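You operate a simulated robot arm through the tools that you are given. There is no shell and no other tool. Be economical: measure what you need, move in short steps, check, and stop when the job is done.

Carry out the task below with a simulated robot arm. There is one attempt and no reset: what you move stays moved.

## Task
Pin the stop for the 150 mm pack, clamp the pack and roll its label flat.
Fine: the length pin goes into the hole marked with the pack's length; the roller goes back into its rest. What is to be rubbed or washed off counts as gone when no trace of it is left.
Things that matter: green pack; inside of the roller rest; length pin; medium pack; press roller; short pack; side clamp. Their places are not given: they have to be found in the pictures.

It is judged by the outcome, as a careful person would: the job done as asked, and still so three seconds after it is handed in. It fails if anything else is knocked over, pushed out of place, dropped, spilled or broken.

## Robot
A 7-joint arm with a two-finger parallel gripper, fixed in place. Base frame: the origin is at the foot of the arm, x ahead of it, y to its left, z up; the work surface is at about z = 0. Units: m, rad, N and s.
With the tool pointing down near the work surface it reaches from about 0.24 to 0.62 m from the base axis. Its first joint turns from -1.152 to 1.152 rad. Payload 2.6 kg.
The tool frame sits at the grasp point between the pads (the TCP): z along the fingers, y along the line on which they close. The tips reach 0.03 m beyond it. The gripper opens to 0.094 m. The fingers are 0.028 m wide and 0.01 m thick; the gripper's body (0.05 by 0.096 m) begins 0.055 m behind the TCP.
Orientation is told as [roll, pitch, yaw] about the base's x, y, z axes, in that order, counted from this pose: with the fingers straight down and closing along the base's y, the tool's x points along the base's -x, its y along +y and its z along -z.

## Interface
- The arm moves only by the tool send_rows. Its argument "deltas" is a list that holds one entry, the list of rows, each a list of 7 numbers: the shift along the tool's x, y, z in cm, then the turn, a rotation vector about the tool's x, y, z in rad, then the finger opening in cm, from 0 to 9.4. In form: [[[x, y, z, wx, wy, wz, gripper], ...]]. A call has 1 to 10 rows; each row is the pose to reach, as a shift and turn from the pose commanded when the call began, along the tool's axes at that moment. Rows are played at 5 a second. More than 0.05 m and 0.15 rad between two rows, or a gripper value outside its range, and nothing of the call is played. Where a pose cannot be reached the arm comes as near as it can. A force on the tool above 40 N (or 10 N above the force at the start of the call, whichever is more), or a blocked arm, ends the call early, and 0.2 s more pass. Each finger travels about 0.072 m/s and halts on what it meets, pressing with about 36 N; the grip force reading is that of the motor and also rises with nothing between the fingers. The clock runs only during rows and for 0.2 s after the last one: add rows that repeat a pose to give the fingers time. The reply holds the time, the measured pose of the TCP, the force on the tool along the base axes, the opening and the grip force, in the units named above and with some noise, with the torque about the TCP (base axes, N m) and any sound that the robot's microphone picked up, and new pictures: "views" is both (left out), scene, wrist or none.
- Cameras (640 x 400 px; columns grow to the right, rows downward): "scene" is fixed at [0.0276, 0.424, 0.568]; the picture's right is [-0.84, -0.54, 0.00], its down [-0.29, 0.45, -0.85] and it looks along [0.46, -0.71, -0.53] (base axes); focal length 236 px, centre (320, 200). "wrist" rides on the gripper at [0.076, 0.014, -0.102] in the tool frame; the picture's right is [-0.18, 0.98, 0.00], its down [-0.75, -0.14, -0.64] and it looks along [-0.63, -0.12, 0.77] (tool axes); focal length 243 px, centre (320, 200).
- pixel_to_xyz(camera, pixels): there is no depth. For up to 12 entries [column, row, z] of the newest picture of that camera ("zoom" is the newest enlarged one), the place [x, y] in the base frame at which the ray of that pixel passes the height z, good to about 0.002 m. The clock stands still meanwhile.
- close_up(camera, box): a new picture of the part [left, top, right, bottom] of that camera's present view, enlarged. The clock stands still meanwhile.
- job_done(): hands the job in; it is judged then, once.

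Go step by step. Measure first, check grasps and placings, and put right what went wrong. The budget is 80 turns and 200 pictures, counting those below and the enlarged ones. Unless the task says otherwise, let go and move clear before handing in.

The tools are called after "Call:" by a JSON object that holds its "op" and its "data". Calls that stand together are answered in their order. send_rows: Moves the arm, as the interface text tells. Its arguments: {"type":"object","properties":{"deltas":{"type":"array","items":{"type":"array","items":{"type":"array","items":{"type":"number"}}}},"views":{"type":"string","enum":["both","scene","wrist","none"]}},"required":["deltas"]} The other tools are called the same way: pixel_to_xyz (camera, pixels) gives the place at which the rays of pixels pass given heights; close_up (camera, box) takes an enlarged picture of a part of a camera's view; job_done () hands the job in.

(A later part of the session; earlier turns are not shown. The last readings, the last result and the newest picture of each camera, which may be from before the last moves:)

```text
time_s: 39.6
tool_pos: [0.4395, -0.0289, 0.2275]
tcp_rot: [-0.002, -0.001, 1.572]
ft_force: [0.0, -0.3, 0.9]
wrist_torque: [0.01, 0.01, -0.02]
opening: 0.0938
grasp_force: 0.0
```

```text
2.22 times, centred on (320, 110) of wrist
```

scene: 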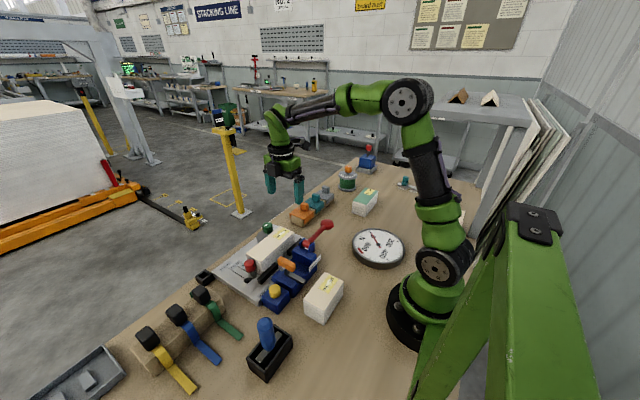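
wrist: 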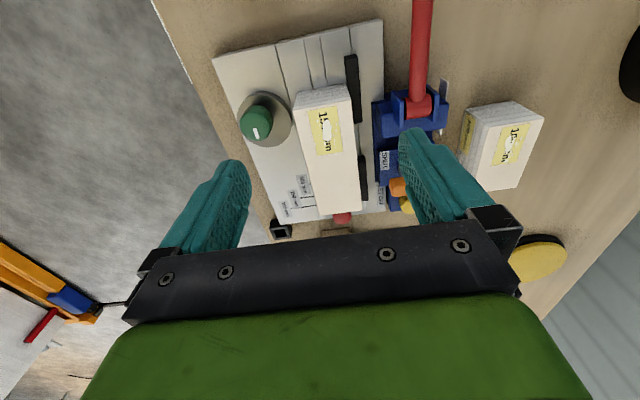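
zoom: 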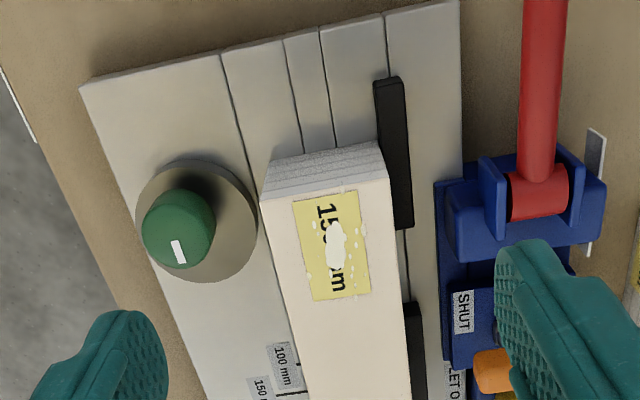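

The pack sits against the fence and pin with the eccentric disc right beside its free flank. Now triangulate the green knob.

Call:
{"op": "pixel_to_xyz", "data": {"camera": "wrist", "pixels": [[257, 123, 0.06], [257, 123, 0.07], [257, 123, 0.08], [239, 123, 0.065], [272, 123, 0.065], [290, 122, 0.03], [237, 112, 0.03]]}}

Call:
{"op": "pixel_to_xyz", "data": {"camera": "scene", "pixels": [[267.4, 225, 0.06], [267.4, 225, 0.07], [267.4, 225, 0.08], [262.6, 227, 0.07], [272.6, 227, 0.07]]}}

Call:
{"op": "close_up", "data": {"camera": "scene", "box": [245, 210, 295, 250]}}

Call:
{"op": "close_up", "data": {"camera": "wrist", "box": [220, 70, 320, 160]}}

```text
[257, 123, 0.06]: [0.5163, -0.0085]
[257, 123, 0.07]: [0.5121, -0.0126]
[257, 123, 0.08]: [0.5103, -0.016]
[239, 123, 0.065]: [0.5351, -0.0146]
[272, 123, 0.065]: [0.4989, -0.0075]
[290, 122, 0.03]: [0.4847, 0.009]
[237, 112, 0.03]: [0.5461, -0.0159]
```

```text
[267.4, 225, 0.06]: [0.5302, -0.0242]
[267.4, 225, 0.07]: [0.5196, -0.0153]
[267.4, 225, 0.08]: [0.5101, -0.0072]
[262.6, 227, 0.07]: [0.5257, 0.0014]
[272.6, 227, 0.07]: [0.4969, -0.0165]
```

```text
10.00 times, centred on (270, 230) of scene
```

zoom: 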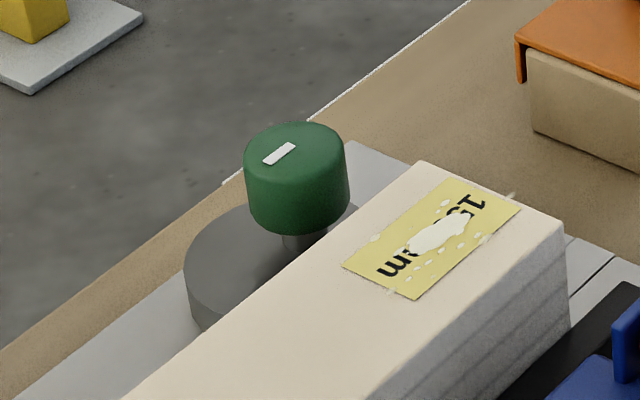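

```text
4.44 times, centred on (270, 115) of wrist
```

zoom: 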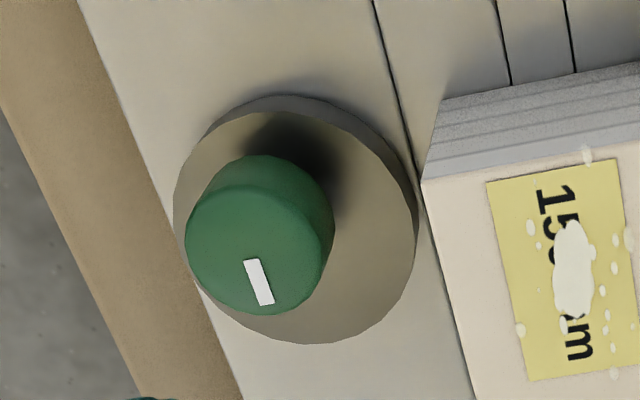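

Knob top centre triangulates to (0.5125, −0.011, 0.077); the disc is offset ~8 mm toward +y, so a +90° turn brings its high side to the pack. I'll go above it, turning the hand back to yaw 0 so the full turn is available.

Call:
{"op": "send_rows", "data": {"deltas": [[[0, -1, 0, 0, 0, 0.15, 7], [0, -2, 0, 0, 0, 0.3, 7], [-0.5, -3, 0, 0, 0, 0.45, 7], [-1, -4, 1, 0, 0, 0.6, 7], [-1.2, -5, 2, 0, 0, 0.75, 7], [-1.4, -6, 3, 0, 0, 0.9, 7], [-1.6, -7, 4, 0, 0, 1.05, 7], [-1.8, -7.3, 5, 0, 0, 1.2, 7], [-1.8, -7.3, 6, 0, 0, 1.35, 6.5], [-1.8, -7.3, 7, 0, 0, 1.5, 6]]]}}

Call:
{"op": "close_up", "data": {"camera": "wrist", "box": [220, 60, 420, 220]}}

```text
time_s: 41.8
tool_pos: [0.5123, -0.0129, 0.158]
tcp_rot: [-0.001, -0.001, 0.067]
ft_force: [0.3, 0.6, -0.6]
wrist_torque: [0.0, 0.0, -0.03]
opening: 0.0601
grasp_force: 0.0
```

scene: 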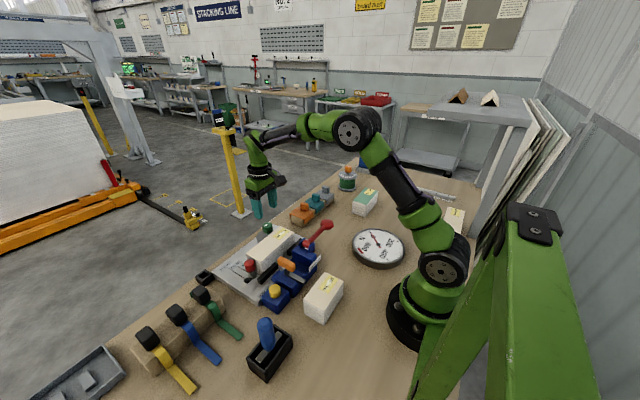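
wrist: 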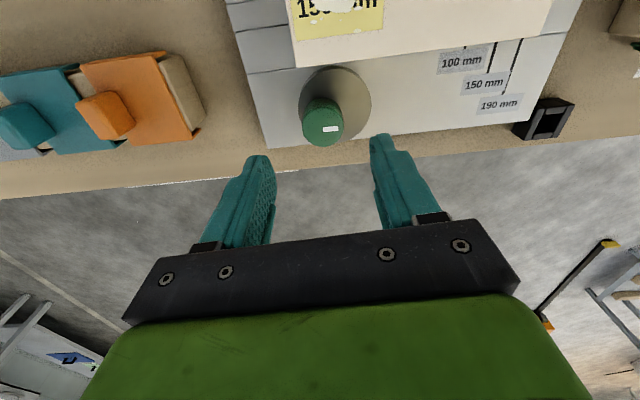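

```text
2.50 times, centred on (320, 140) of wrist
```

zoom: 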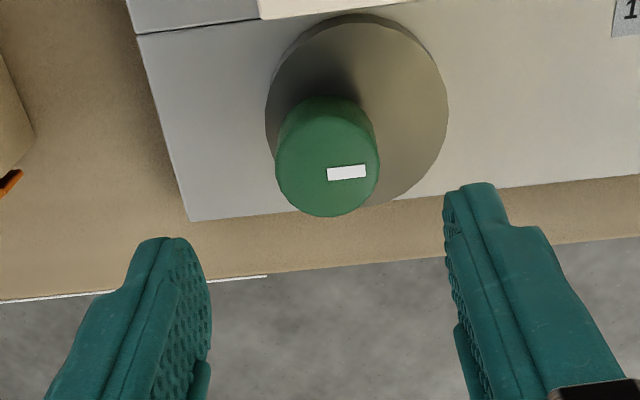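

Call:
{"op": "pixel_to_xyz", "data": {"camera": "wrist", "pixels": [[323, 129, 0.077], [323, 129, 0.07], [334.4, 104, 0.035], [334.4, 104, 0.03]]}}

```text
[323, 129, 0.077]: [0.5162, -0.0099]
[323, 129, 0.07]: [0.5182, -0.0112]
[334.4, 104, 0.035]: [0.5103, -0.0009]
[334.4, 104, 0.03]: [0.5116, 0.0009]
```

Knob centre (0.516, −0.010). Descend with fingertips above the disc and grip gently.

Call:
{"op": "send_rows", "data": {"deltas": [[[-0.3, 0.2, 3, 0, 0, 0, 6], [-0.3, 0.2, 6, 0, 0, 0, 6], [-0.3, 0.2, 8.8, 0, 0, 0, 6], [-0.3, 0.2, 8.8, 0, 0, 0, 4.5], [-0.3, 0.2, 8.8, 0, 0, 0, 3], [-0.3, 0.2, 8.8, 0, 0, 0, 2], [-0.3, 0.2, 8.8, 0, 0, 0, 2]]]}}

Call:
{"op": "close_up", "data": {"camera": "wrist", "box": [220, 60, 420, 220]}}

Call:
{"op": "close_up", "data": {"camera": "scene", "box": [230, 200, 310, 260]}}

```text
time_s: 43.4
tool_pos: [0.5146, -0.0103, 0.068]
tcp_rot: [0.0, -0.001, 0.07]
ft_force: [3.6, -3.2, -7.1]
wrist_torque: [0.21, -0.65, 0.02]
opening: 0.0336
grasp_force: 45.0
```

scene: 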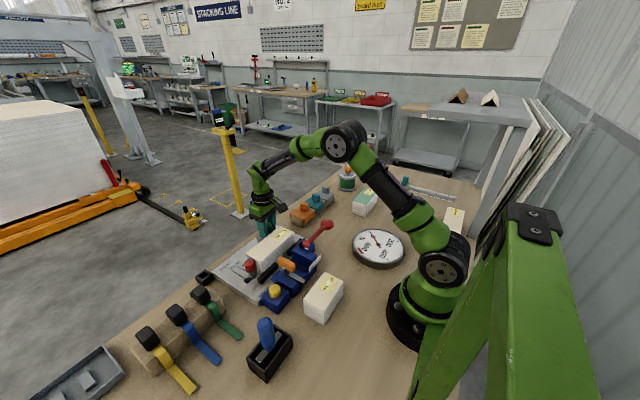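
wrist: 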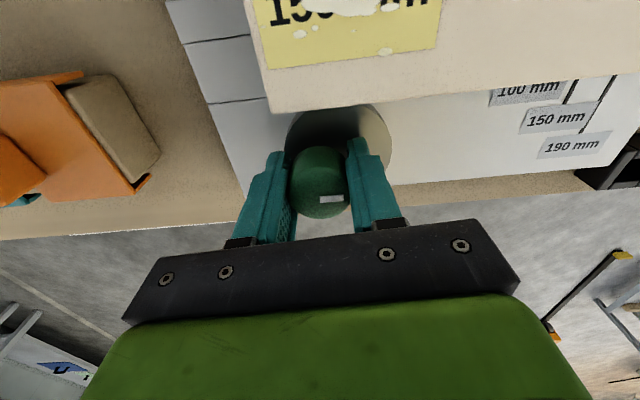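

```text
2.50 times, centred on (320, 140) of wrist
```

zoom: 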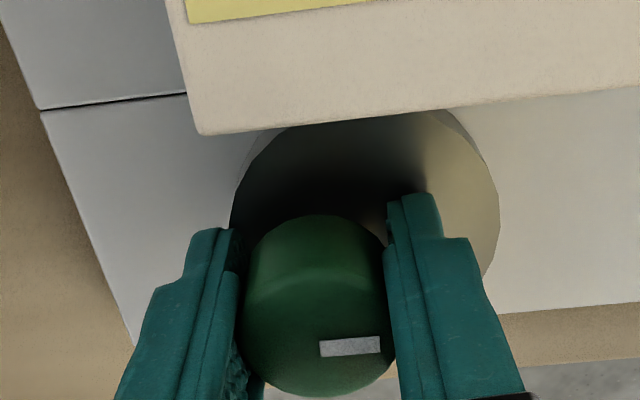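

```text
6.67 times, centred on (270, 230) of scene
```

zoom: 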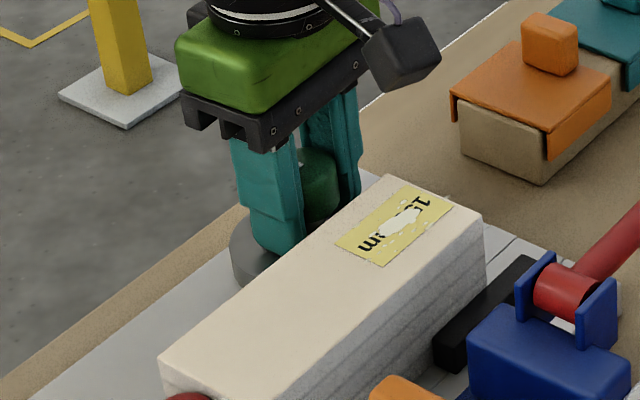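

Knob gripped (33.6 mm). Turn +0.45 rad as a first step and check disc, force gauge and torque.

Call:
{"op": "send_rows", "data": {"deltas": [[[0, 0, 0, 0, 0, -0.12, 2], [0, 0, 0, 0, 0, -0.24, 2], [0, 0, 0, 0, 0, -0.36, 2], [0, 0, 0, 0, 0, -0.48, 2], [0, 0, 0, 0, 0, -0.48, 2]]]}}

Call:
{"op": "close_up", "data": {"camera": "scene", "box": [340, 220, 410, 270]}}

Call:
{"op": "close_up", "data": {"camera": "wrist", "box": [220, 60, 420, 220]}}

```text
time_s: 44.6
tool_pos: [0.515, -0.0095, 0.0683]
tcp_rot: [0.0, 0.003, 0.552]
ft_force: [13.9, -3.6, -26.1]
wrist_torque: [0.05, -0.05, 0.03]
opening: 0.0333
grasp_force: 45.2
```

scene: 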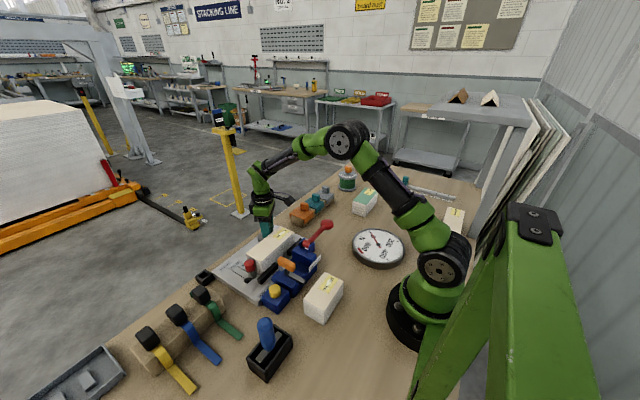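
wrist: 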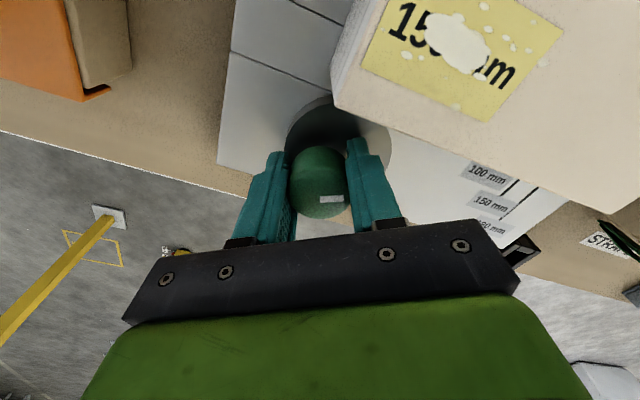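

```text
8.00 times, centred on (375, 245) of scene
```

zoom: 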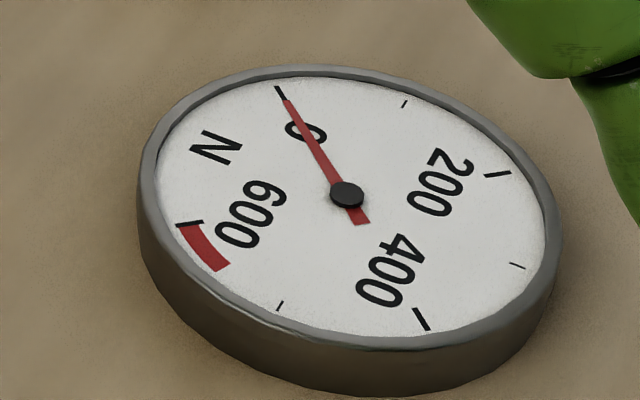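

```text
2.50 times, centred on (320, 140) of wrist
```

zoom: 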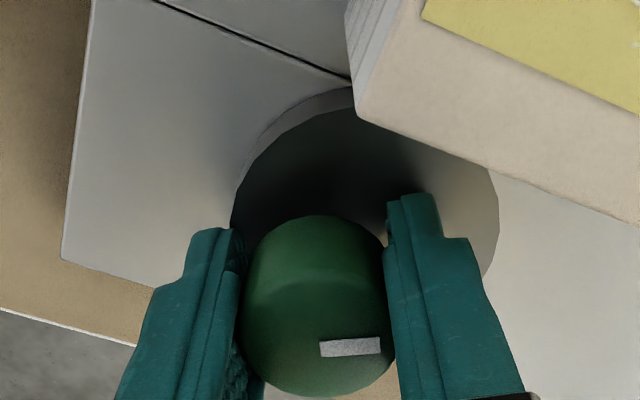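

The disc turns with the knob; gauge still at 0. I'll correct the small offsets (Fz −26, Fx +14) and turn further.

Call:
{"op": "send_rows", "data": {"deltas": [[[-0.1, -0.06, 0.2, 0, 0, 0, 2], [-0.1, -0.06, 0.2, 0, 0, -0.12, 2], [-0.1, -0.06, 0.2, 0, 0, -0.24, 2], [-0.1, -0.06, 0.2, 0, 0, -0.36, 2], [-0.1, -0.06, 0.2, 0, 0, -0.48, 2], [-0.1, -0.06, 0.2, 0, 0, -0.48, 2]]]}}

Call:
{"op": "close_up", "data": {"camera": "scene", "box": [340, 220, 410, 270]}}

Call:
{"op": "close_up", "data": {"camera": "wrist", "box": [220, 60, 420, 220]}}

```text
time_s: 46.0
tool_pos: [0.5158, -0.0101, 0.0683]
tcp_rot: [0.003, -0.001, 1.028]
ft_force: [-29.7, -6.2, 13.8]
wrist_torque: [-0.32, 0.46, 0.02]
opening: 0.0334
grasp_force: 45.1
```

scene: 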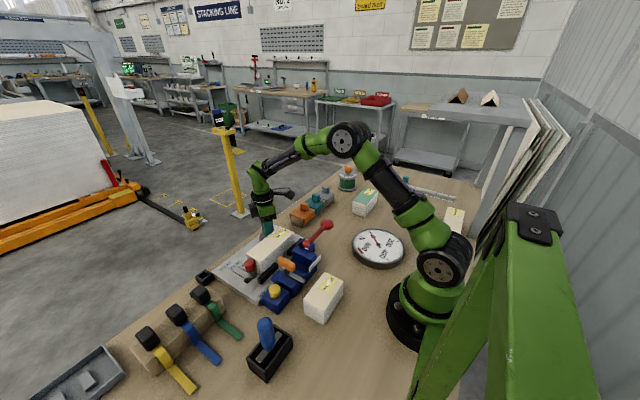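
wrist: 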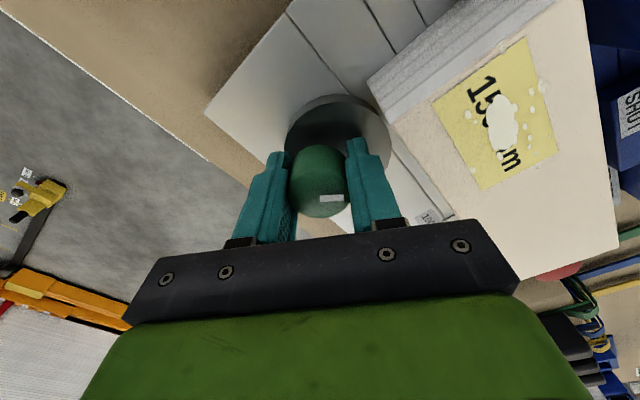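

```text
8.00 times, centred on (375, 245) of scene
```

zoom: 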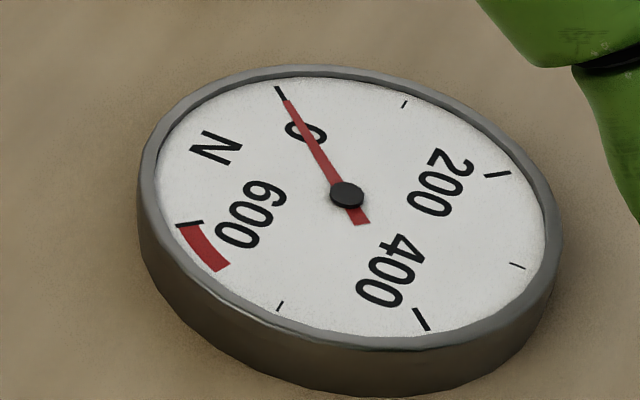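

```text
2.50 times, centred on (320, 140) of wrist
```

zoom: 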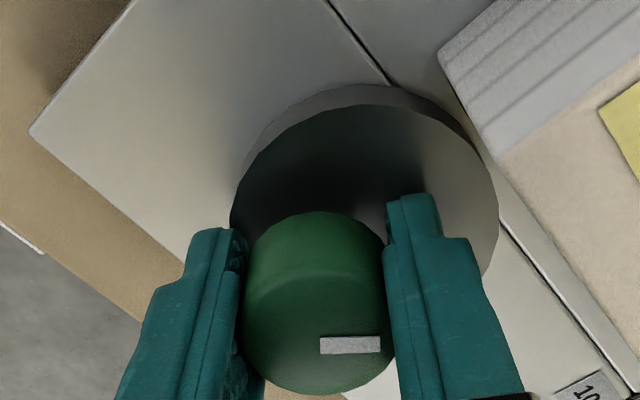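

Disc is approaching the pack flank (zoom 495,200). Relieve the offset (Fx −30) and continue turning.

Call:
{"op": "send_rows", "data": {"deltas": [[[0.05, 0.07, -0.07, 0, 0, 0, 2], [0.05, 0.07, -0.07, 0, 0, -0.1, 2], [0.05, 0.07, -0.07, 0, 0, -0.2, 2], [0.05, 0.07, -0.07, 0, 0, -0.3, 2], [0.05, 0.07, -0.07, 0, 0, -0.3, 2]]], "views": "wrist"}}

Call:
{"op": "close_up", "data": {"camera": "wrist", "box": [220, 60, 420, 220]}}

```text
time_s: 47.2
tool_pos: [0.5143, -0.009, 0.0694]
tcp_rot: [0.003, 0.0, 1.33]
ft_force: [-18.1, -5.0, -2.8]
wrist_torque: [-0.11, 0.03, -0.01]
opening: 0.0332
grasp_force: 45.2
```

wrist: 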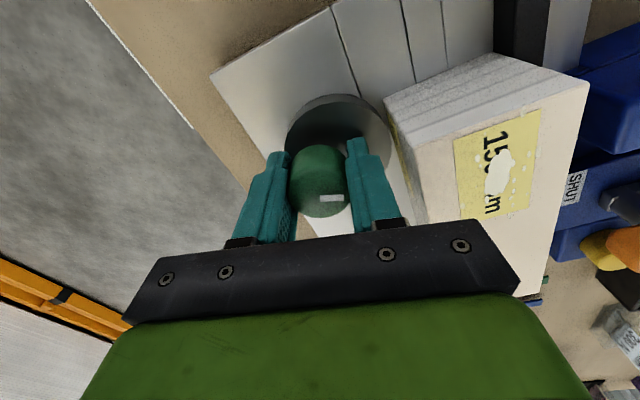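

```text
2.50 times, centred on (320, 140) of wrist
```

zoom: 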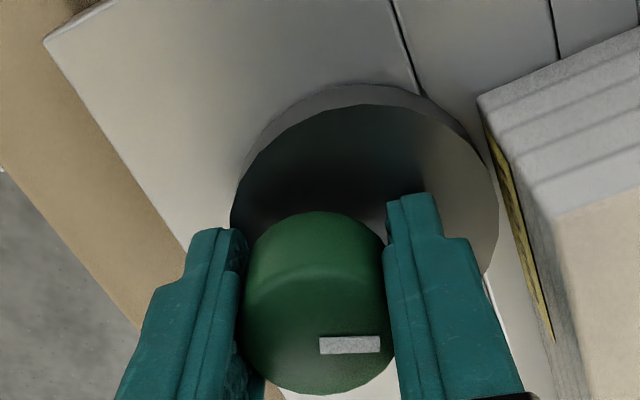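

Call:
{"op": "send_rows", "data": {"deltas": [[[0, 0.05, 0, 0, 0, -0.1, 2], [0, 0.05, 0, 0, 0, -0.2, 2], [0, 0.05, 0, 0, 0, -0.3, 2], [0, 0.05, 0, 0, 0, -0.3, 2]]]}}

Call:
{"op": "close_up", "data": {"camera": "wrist", "box": [220, 60, 420, 220]}}

Call:
{"op": "close_up", "data": {"camera": "scene", "box": [230, 210, 310, 290]}}

```text
time_s: 48.2
tool_pos: [0.5147, -0.0093, 0.0683]
tcp_rot: [0.0, 0.0, 1.633]
ft_force: [-13.8, -4.7, -10.0]
wrist_torque: [0.07, 0.01, 0.02]
opening: 0.0333
grasp_force: 44.6
```

scene: 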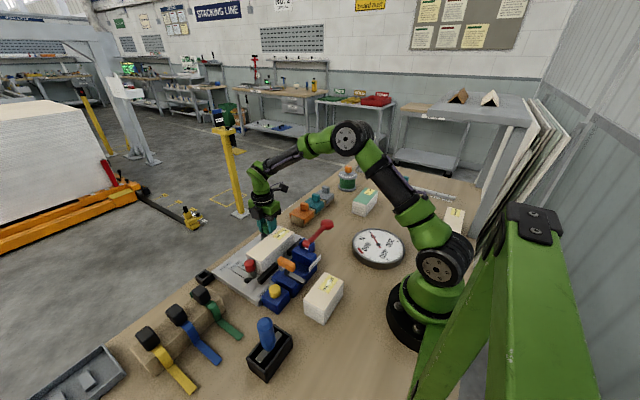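
wrist: 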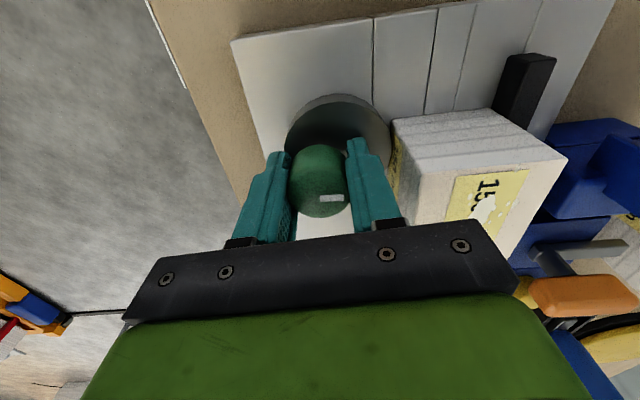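

```text
2.50 times, centred on (320, 140) of wrist
```

zoom: 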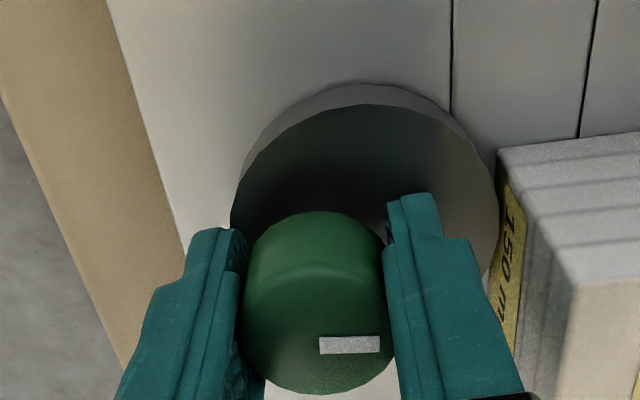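

```text
5.00 times, centred on (270, 250) of scene
```

zoom: 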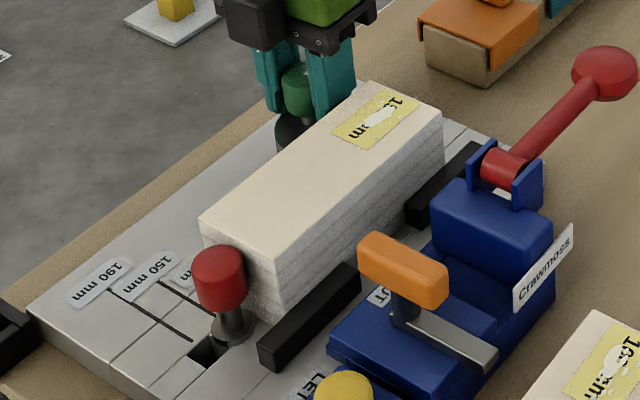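

The disc now meets the pack's side (zoom 498,180) after exactly 90°. I'll turn slightly further to feel for a stop.

Call:
{"op": "send_rows", "data": {"deltas": [[[0, 0.03, 0.03, 0, 0, -0.08, 2], [0, 0.03, 0.03, 0, 0, -0.16, 2], [0, 0.03, 0.03, 0, 0, -0.16, 2]]], "views": "wrist"}}

Call:
{"op": "close_up", "data": {"camera": "wrist", "box": [280, 80, 440, 200]}}

```text
time_s: 49.0
tool_pos: [0.5137, -0.0082, 0.0697]
tcp_rot: [-0.001, -0.001, 1.792]
ft_force: [-4.7, -0.5, -9.1]
wrist_torque: [0.43, 0.12, -0.78]
opening: 0.0335
grasp_force: 45.3
```

wrist: 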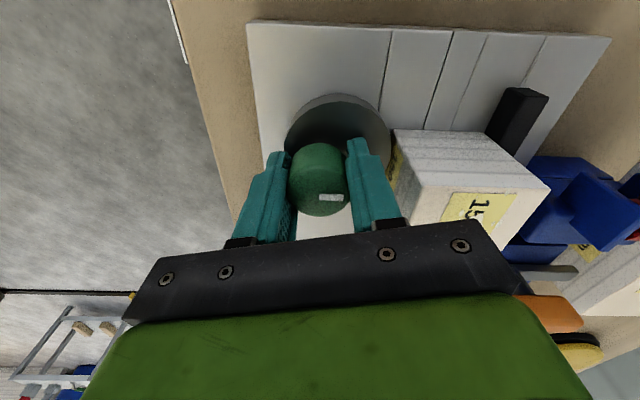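

```text
3.33 times, centred on (360, 140) of wrist
```

zoom: 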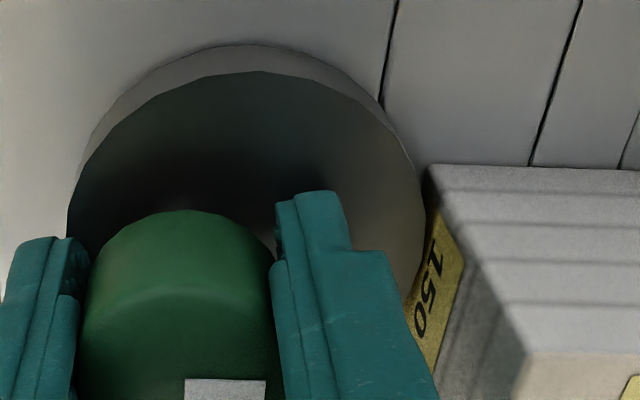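

Now a clear resisting torque (−0.78 N m): the cam is bearing on the pack. A little further to tighten.

Call:
{"op": "send_rows", "data": {"deltas": [[[0, 0, 0, 0, 0, -0.06, 2], [0, 0, 0, 0, 0, -0.12, 2], [0, 0, 0, 0, 0, -0.12, 2]]]}}

Call:
{"op": "close_up", "data": {"camera": "wrist", "box": [280, 80, 440, 200]}}

Call:
{"op": "close_up", "data": {"camera": "scene", "box": [230, 210, 310, 290]}}

Call:
{"op": "close_up", "data": {"camera": "scene", "box": [340, 220, 410, 270]}}

```text
time_s: 49.8
tool_pos: [0.5146, -0.0082, 0.0701]
tcp_rot: [-0.001, 0.0, 1.908]
ft_force: [-9.0, -1.0, -0.2]
wrist_torque: [0.04, 0.14, -0.49]
opening: 0.0336
grasp_force: 44.6
```

scene: 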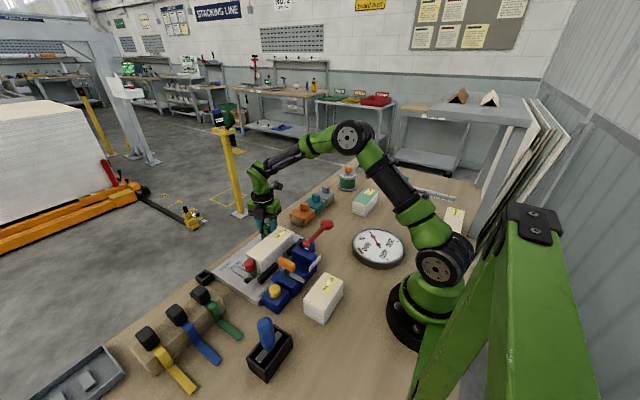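
wrist: 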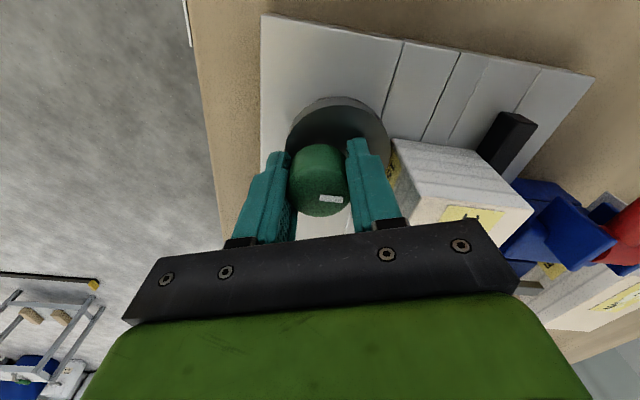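

```text
3.33 times, centred on (360, 140) of wrist
```

zoom: 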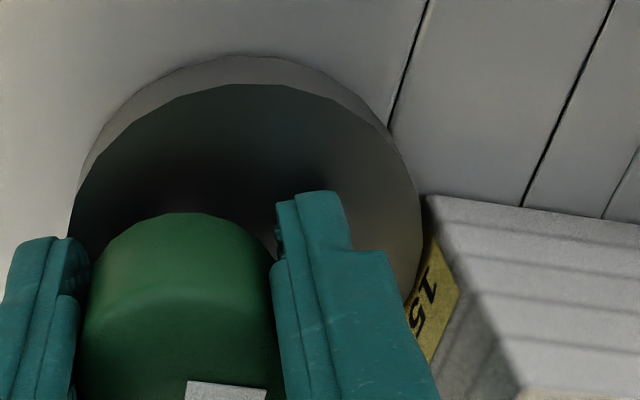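

```text
5.00 times, centred on (270, 250) of scene
```

zoom: 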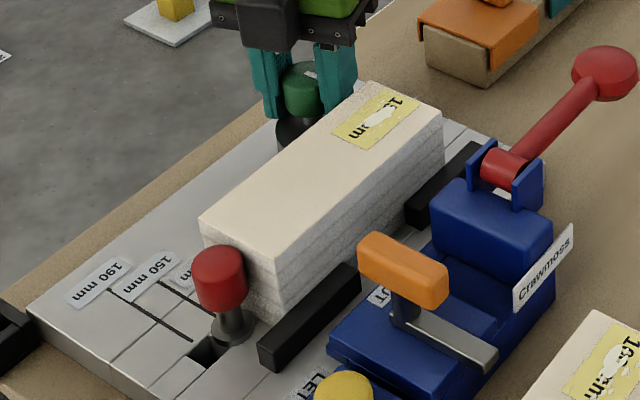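

```text
8.00 times, centred on (375, 245) of scene
```

zoom: 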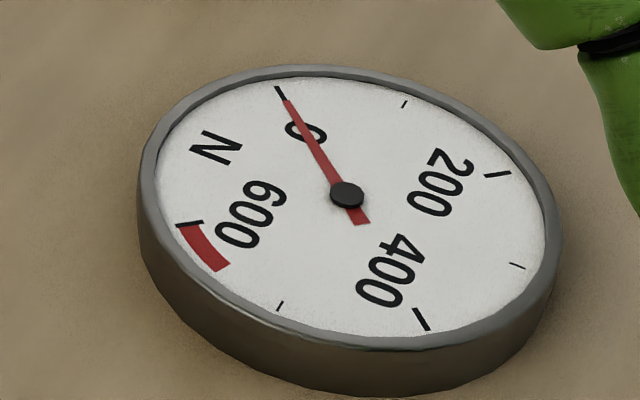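

The cam is tight against the pack (105° turned, resisting torque), pack unmoved. Release the knob and rise, then inspect.

Call:
{"op": "send_rows", "data": {"deltas": [[[0, 0, 0, 0, 0, 0, 3.8], [0, 0, 0, 0, 0, 0, 4.8], [0, 0, 0, 0, 0, 0, 4.8], [0, 0, -4, 0, 0, 0, 4.8], [0, 0, -8, 0, 0, 0, 4.8], [0, 0, -11, 0, 0, 0.12, 4.8], [0, 0, -13, 0, 0, 0.26, 6], [4, 0, -14, 0, 0, 0.38, 8]]]}}

Call:
{"op": "close_up", "data": {"camera": "wrist", "box": [200, 20, 440, 200]}}

Call:
{"op": "close_up", "data": {"camera": "scene", "box": [230, 210, 310, 290]}}

```text
time_s: 51.6
tool_pos: [0.5277, -0.0463, 0.2085]
tcp_rot: [-0.001, -0.003, 1.527]
ft_force: [0.0, 0.5, 0.2]
wrist_torque: [0.02, 0.0, 0.02]
opening: 0.08
grasp_force: 0.1
```

scene: 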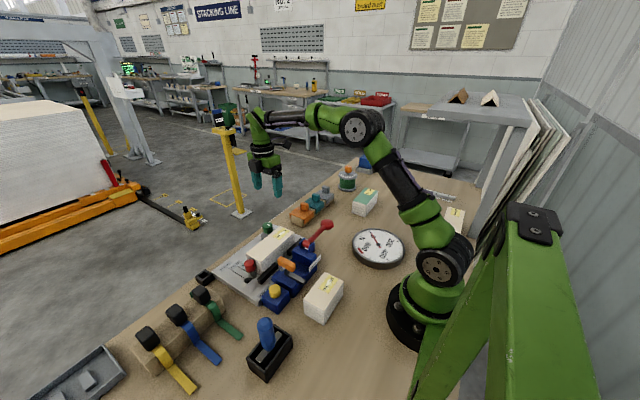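
wrist: 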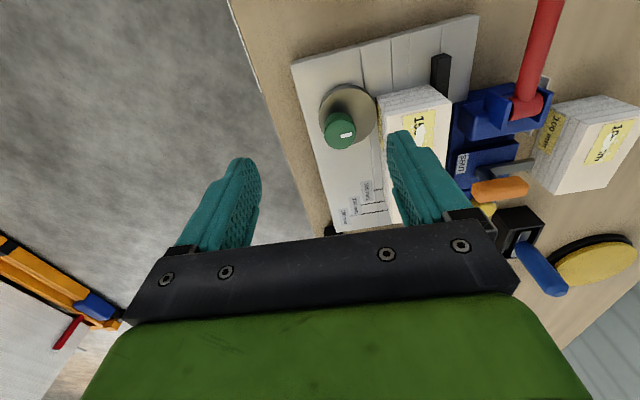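

```text
2.22 times, centred on (320, 110) of wrist
```

zoom: 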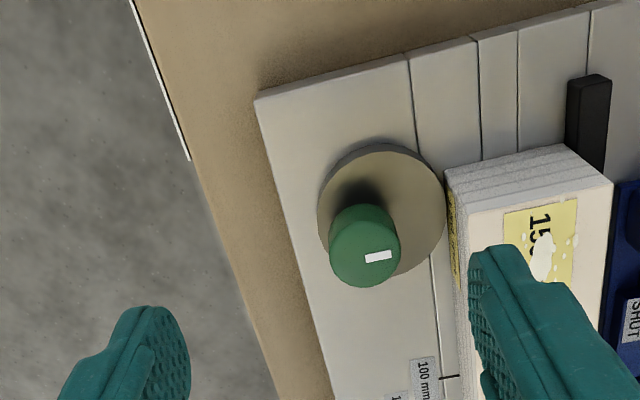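

```text
5.00 times, centred on (270, 250) of scene
```

zoom: 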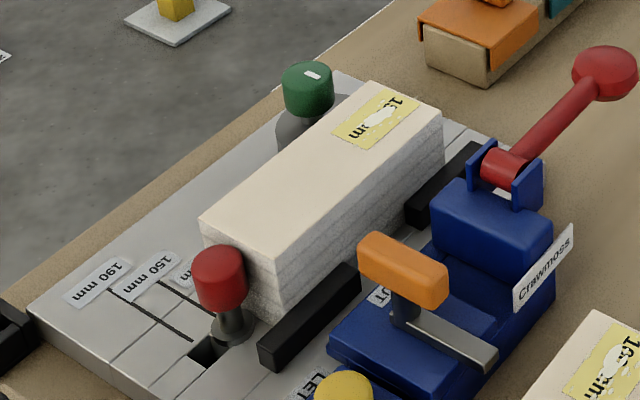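

Clamp closed: tick points at the pack and the disc bears on it. Next, the press roller: move toward its rest for a closer look.

Call:
{"op": "send_rows", "data": {"deltas": [[[0, 0, -4, 0, 0, 0, 9.4], [-3, 3.2, -7, 0, 0, 0, 9.4], [-6, 6.4, -8, 0, 0, 0, 9.4], [-9, 9.6, -8, 0, 0, 0, 9.4], [-12, 12.8, -8, 0, 0, 0, 9.4], [-15, 16, -8, 0, 0, 0, 9.4], [-18, 19.2, -8, 0, 0, 0, 9.4], [-21, 22.4, -8, 0, 0, 0, 9.4], [-24, 25.6, -8, 0, 0, 0, 9.4], [-24, 25.6, -8, 0, 0, 0, 9.4]]]}}

Call:
{"op": "close_up", "data": {"camera": "wrist", "box": [200, 20, 440, 200]}}

Call:
{"op": "close_up", "data": {"camera": "scene", "box": [230, 300, 310, 390]}}

```text
refused: row 2 steps farther than a row can; nothing moved
```

```text
2.22 times, centred on (320, 110) of wrist
```

zoom: 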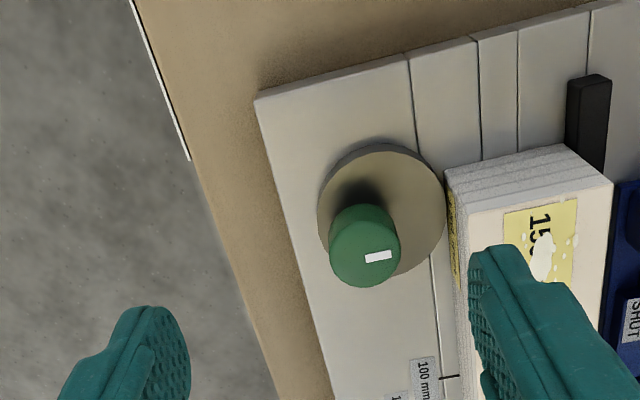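

```text
4.44 times, centred on (270, 345) of scene
```

zoom: 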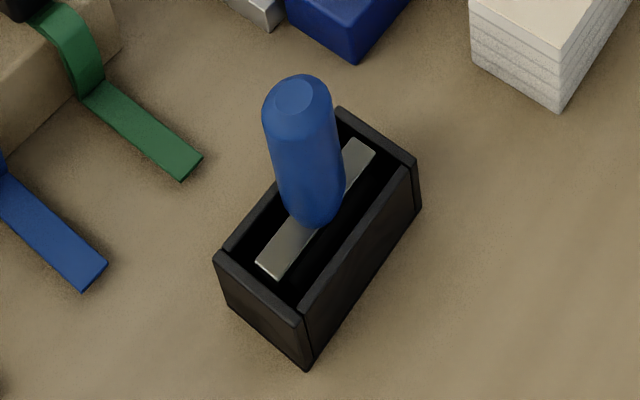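

Call:
{"op": "send_rows", "data": {"deltas": [[[0, 0, -4, 0, 0, 0, 9.4], [-2.5, 2.5, -7, 0, 0, 0, 9.4], [-5.5, 5.8, -8, 0, 0, 0, 9.4], [-8.5, 9.1, -8, 0, 0, 0, 9.4], [-11.5, 12.4, -8, 0, 0, 0, 9.4], [-14.5, 15.7, -8, 0, 0, 0, 9.4], [-17.5, 19, -8, 0, 0, 0, 9.4], [-20.5, 22.3, -8, 0, 0, 0, 9.4], [-23.5, 25.6, -8, 0, 0, 0, 9.4], [-23.5, 25.6, -8, 0, 0, 0, 9.4]]]}}

Call:
{"op": "close_up", "data": {"camera": "wrist", "box": [200, 20, 440, 200]}}

```text
time_s: 53.8
tool_pos: [0.2803, 0.1978, 0.2896]
tcp_rot: [-0.003, 0.0, 1.529]
ft_force: [-0.6, 0.0, 0.1]
wrist_torque: [0.01, -0.02, -0.05]
opening: 0.0941
grasp_force: 0.0
```

scene: 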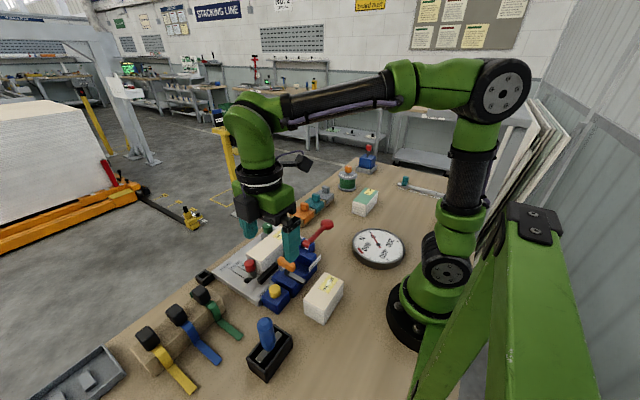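
wrist: 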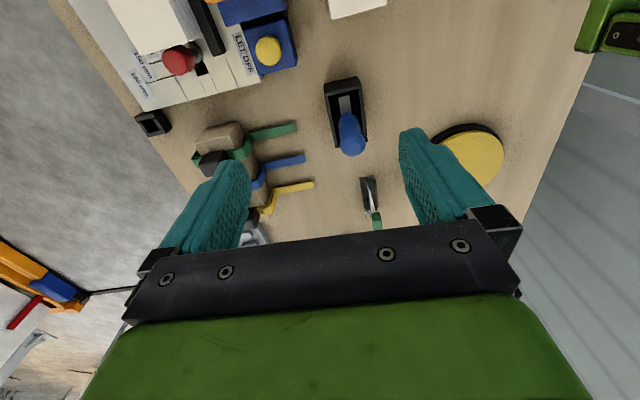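

```text
2.22 times, centred on (320, 110) of wrist
```

zoom: 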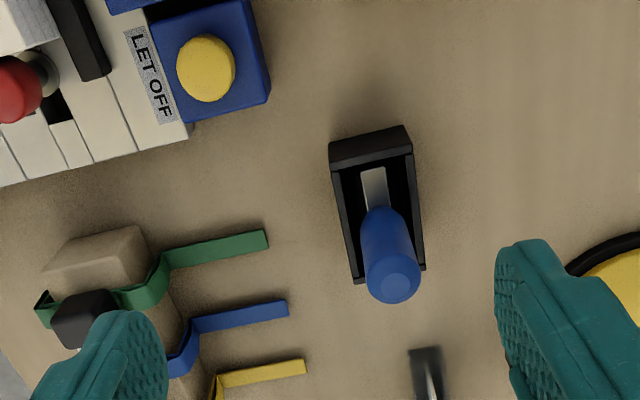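

Call:
{"op": "pixel_to_xyz", "data": {"camera": "wrist", "pixels": [[352, 148, 0.1], [352, 148, 0.12], [352, 148, 0.14], [336, 90, 0.05], [360, 86, 0.05], [339, 144, 0.05], [345, 100, 0.03], [350, 115, 0.05]]}}

Call:
{"op": "pixel_to_xyz", "data": {"camera": "scene", "pixels": [[265.6, 321.4, 0.1], [265.6, 321.4, 0.12], [265.6, 321.4, 0.14], [268, 347, 0.05], [275, 325, 0.05], [292, 336, 0.05], [246, 357, 0.05], [266, 371, 0.05], [258, 360, 0.03], [279, 333, 0.03]]}}

```text
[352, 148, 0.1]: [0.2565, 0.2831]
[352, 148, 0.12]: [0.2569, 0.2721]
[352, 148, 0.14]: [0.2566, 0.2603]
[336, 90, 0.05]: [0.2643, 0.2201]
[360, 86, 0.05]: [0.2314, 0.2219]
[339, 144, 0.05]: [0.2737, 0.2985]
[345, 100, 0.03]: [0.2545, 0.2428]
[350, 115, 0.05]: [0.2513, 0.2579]
```

```text
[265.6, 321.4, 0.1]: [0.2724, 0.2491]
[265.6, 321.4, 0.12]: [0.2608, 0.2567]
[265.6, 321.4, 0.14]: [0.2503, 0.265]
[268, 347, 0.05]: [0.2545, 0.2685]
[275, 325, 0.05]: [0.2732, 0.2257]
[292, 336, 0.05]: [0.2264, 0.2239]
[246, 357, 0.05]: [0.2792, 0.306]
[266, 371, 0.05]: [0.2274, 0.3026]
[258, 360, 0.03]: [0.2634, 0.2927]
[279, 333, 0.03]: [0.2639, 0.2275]
```

Handle axis at (0.254, 0.263), top z≈0.135, rest 0.227–0.276 × 0.223–0.305. Hover above and align.

Call:
{"op": "send_rows", "data": {"deltas": [[[-2.5, 1.5, 3, 0, 0, -0.04, 7], [-5, 2.5, 6, 0, 0, -0.04, 7], [-6.4, 2.9, 9, 0, 0, -0.04, 6], [-6.4, 2.9, 11.5, 0, 0, -0.04, 6], [-6.4, 2.9, 11.5, 0, 0, -0.04, 6]]]}}

Call:
{"op": "close_up", "data": {"camera": "wrist", "box": [220, 80, 420, 220]}}

Call:
{"op": "close_up", "data": {"camera": "scene", "box": [210, 260, 330, 390]}}

```text
time_s: 55.0
tool_pos: [0.2551, 0.2647, 0.1727]
tcp_rot: [0.0, 0.0, 1.57]
ft_force: [0.2, 0.7, 0.2]
wrist_torque: [0.0, -0.05, 0.01]
opening: 0.0601
grasp_force: 0.0
```

scene: 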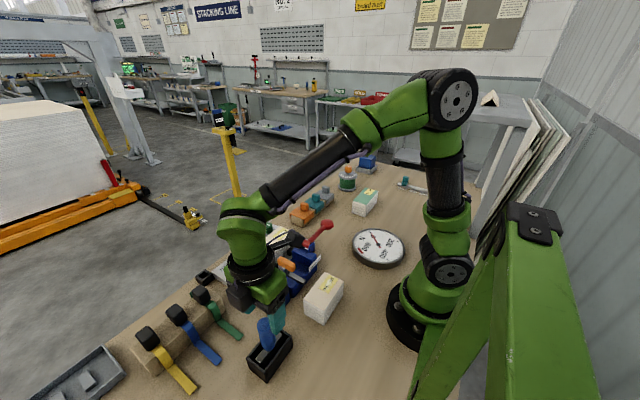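
wrist: 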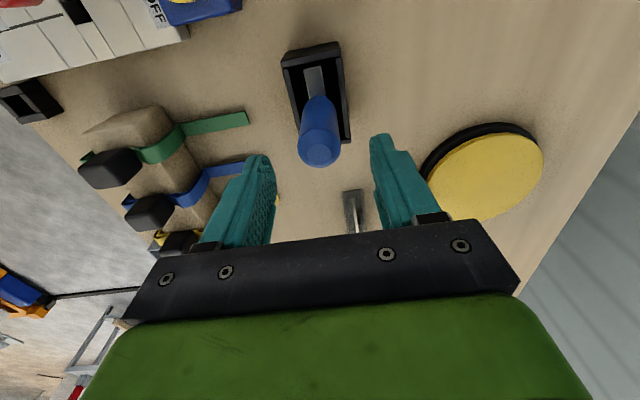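

```text
2.86 times, centred on (320, 150) of wrist
```

zoom: 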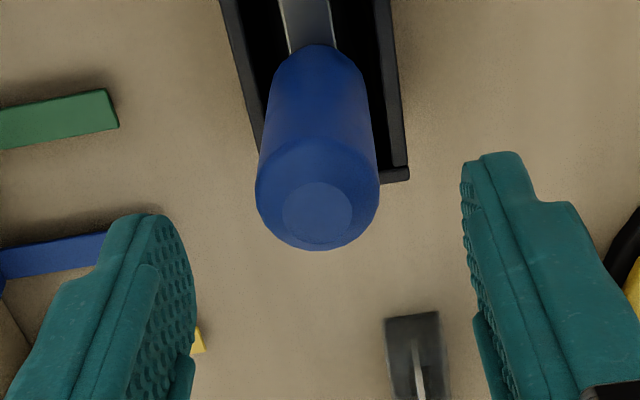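

```text
3.08 times, centred on (270, 325) of scene
```

zoom: 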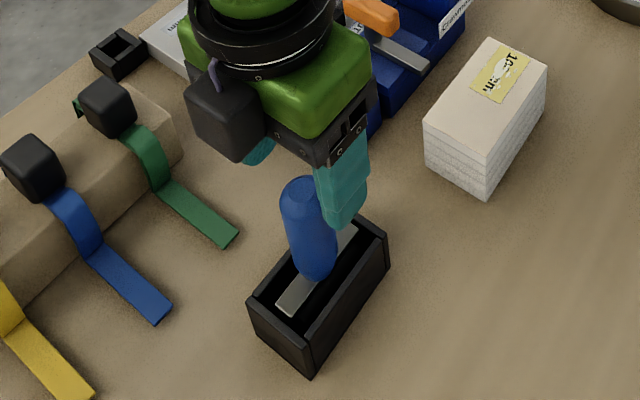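

Centred. Descend to z 0.10 and grip the handle.

Call:
{"op": "send_rows", "data": {"deltas": [[[0, 0, 2.5, 0, 0, 0, 6], [0, 0, 5, 0, 0, 0, 6], [0, 0, 7.2, 0, 0, 0, 6], [0, 0, 7.2, 0, 0, 0, 4], [0, 0, 7.2, 0, 0, 0, 2], [0, 0, 7.2, 0, 0, 0, 1], [0, 0, 7.2, 0, 0, 0, 1]]], "views": "wrist"}}

Call:
{"op": "close_up", "data": {"camera": "scene", "box": [210, 260, 330, 390]}}

```text
time_s: 56.6
tool_pos: [0.2539, 0.2639, 0.1018]
tcp_rot: [0.0, -0.001, 1.569]
ft_force: [-0.1, -0.1, -0.9]
wrist_torque: [0.02, -0.01, -0.02]
opening: 0.0291
grasp_force: 35.3
```

wrist: 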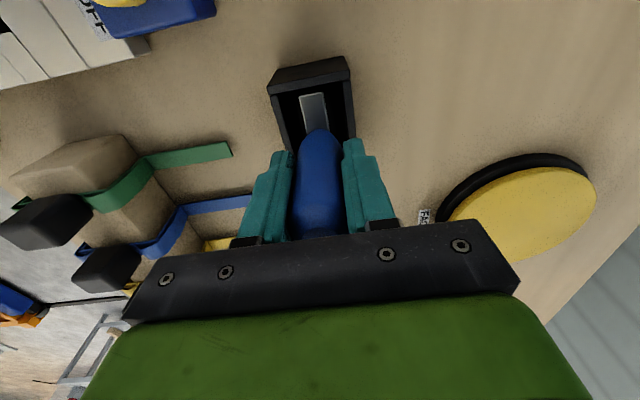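

```text
3.08 times, centred on (270, 325) of scene
```

zoom: 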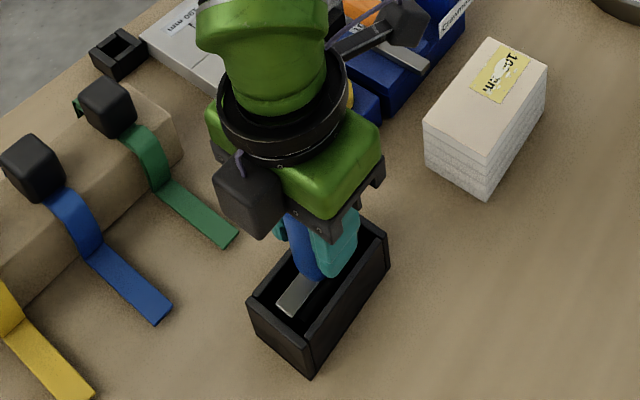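

Gripped (29 mm) with the roller at rest pose (0.254, 0.264, 0.1018, yaw 1.57) — I'll return it there. Lift straight up.

Call:
{"op": "send_rows", "data": {"deltas": [[[0, 0, -1.5, 0, 0, 0, 1], [0, 0, -4, 0, 0, 0, 1], [0, 0, -8, 0, 0, 0, 1], [0, 0, -12, 0, 0, 0, 1], [0, 0, -14, 0, 0, 0, 1], [0, 0, -14, 0, 0, 0, 1]]]}}

Call:
{"op": "close_up", "data": {"camera": "scene", "box": [210, 220, 330, 370]}}

Call:
{"op": "close_up", "data": {"camera": "wrist", "box": [250, 60, 400, 220]}}

```text
time_s: 58.0
tool_pos: [0.255, 0.2631, 0.2412]
tcp_rot: [0.001, 0.001, 1.568]
ft_force: [0.1, 0.5, -2.1]
wrist_torque: [-0.02, 0.0, 0.02]
opening: 0.0293
grasp_force: 36.2
```

scene: 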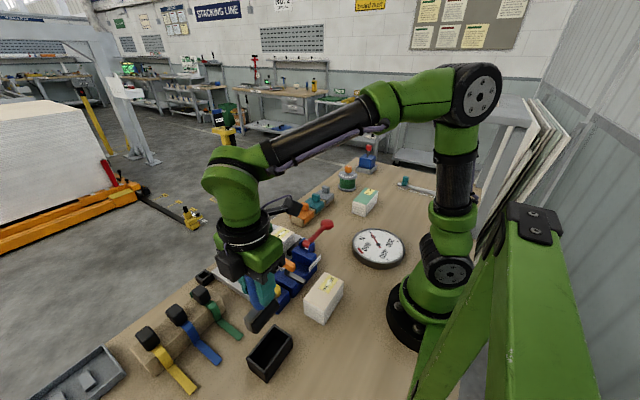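
wrist: 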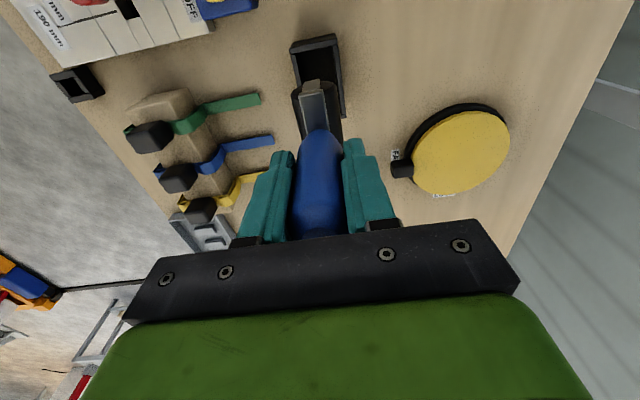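

```text
2.67 times, centred on (270, 295) of scene
```

zoom: 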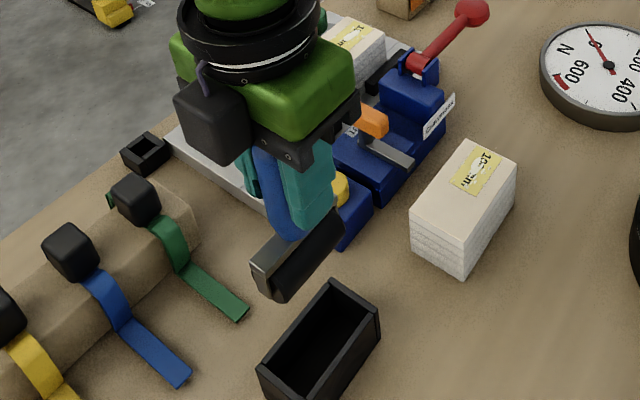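

```text
2.50 times, centred on (325, 140) of wrist
```

zoom: 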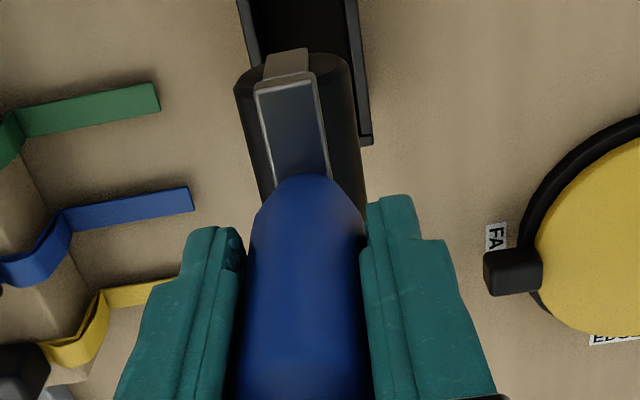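

The rubber roller hangs level along y, about 70 mm long. Carry it above the label on the clamped pack.

Call:
{"op": "send_rows", "data": {"deltas": [[[3.2, -2.3, -1, 0, 0, 0, 1], [6.4, -4.6, -1, 0, 0, 0, 1], [9.6, -6.9, -1, 0, 0, 0, 1], [12.8, -9.2, -1, 0, 0, 0, 1], [16, -11.5, -1, 0, 0, 0, 1], [19.2, -13.8, -1, 0, 0, 0, 1], [22.4, -16.1, -1, 0, 0, 0, 1], [25.5, -18.4, -1, 0, 0, 0, 1], [25.5, -18.4, -1, 0, 0, 0, 1]]]}}

Call:
{"op": "close_up", "data": {"camera": "wrist", "box": [220, 40, 420, 200]}}

Call:
{"op": "close_up", "data": {"camera": "scene", "box": [230, 180, 320, 280]}}

```text
time_s: 60.0
tool_pos: [0.4372, 0.0054, 0.2507]
tcp_rot: [0.0, 0.0, 1.571]
ft_force: [0.4, -0.1, -2.4]
wrist_torque: [-0.02, -0.01, -0.01]
opening: 0.0291
grasp_force: 35.8
```

scene: 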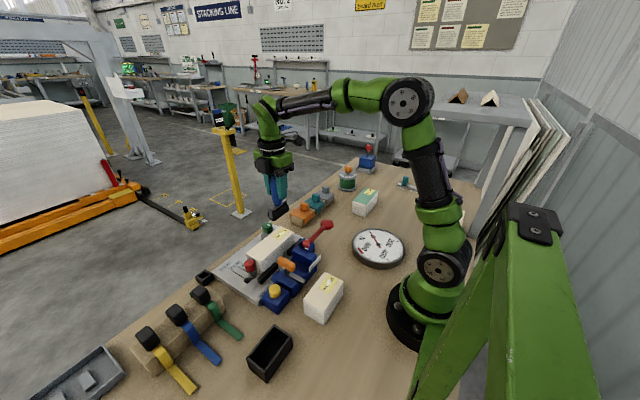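
wrist: 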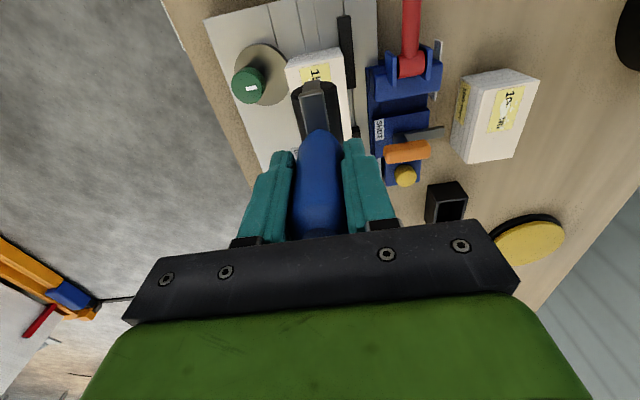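

```text
2.50 times, centred on (320, 120) of wrist
```

zoom: 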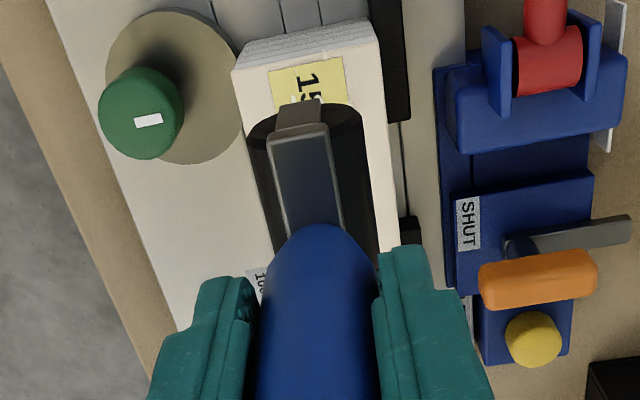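

```text
4.00 times, centred on (275, 230) of scene
```

zoom: 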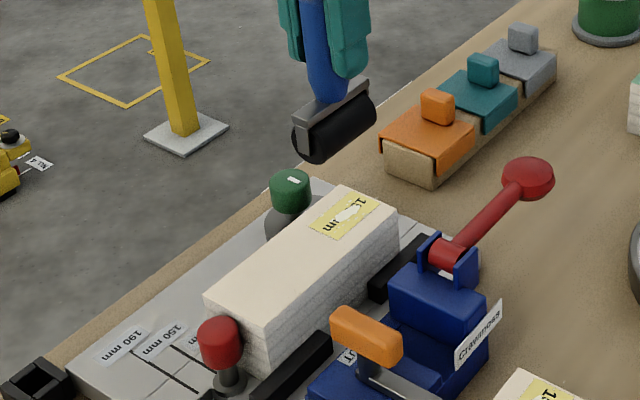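

Call:
{"op": "pixel_to_xyz", "data": {"camera": "scene", "pixels": [[280.5, 228, 0.082], [289.5, 230.5, 0.082], [281.3, 239.5, 0.082], [272.5, 236.25, 0.082], [294.5, 233, 0.082], [280.5, 226.6, 0.082], [247, 253.3, 0.082], [261.3, 262.5, 0.082]]}}

Call:
{"op": "pixel_to_xyz", "data": {"camera": "wrist", "pixels": [[299.5, 67, 0.082], [328.5, 63, 0.082], [285, 67.5, 0.082], [343, 55, 0.082], [352, 140, 0.082]]}}

```text
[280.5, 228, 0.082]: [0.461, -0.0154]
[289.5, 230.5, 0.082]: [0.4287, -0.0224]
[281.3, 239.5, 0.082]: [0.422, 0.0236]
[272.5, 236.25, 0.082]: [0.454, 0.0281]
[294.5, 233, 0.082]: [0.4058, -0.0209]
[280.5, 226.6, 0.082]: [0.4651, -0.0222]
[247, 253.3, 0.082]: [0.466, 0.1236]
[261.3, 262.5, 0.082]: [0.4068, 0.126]
```

```text
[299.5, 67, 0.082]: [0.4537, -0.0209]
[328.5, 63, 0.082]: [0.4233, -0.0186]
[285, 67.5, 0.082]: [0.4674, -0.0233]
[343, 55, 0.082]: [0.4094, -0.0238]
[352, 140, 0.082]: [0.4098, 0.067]
```

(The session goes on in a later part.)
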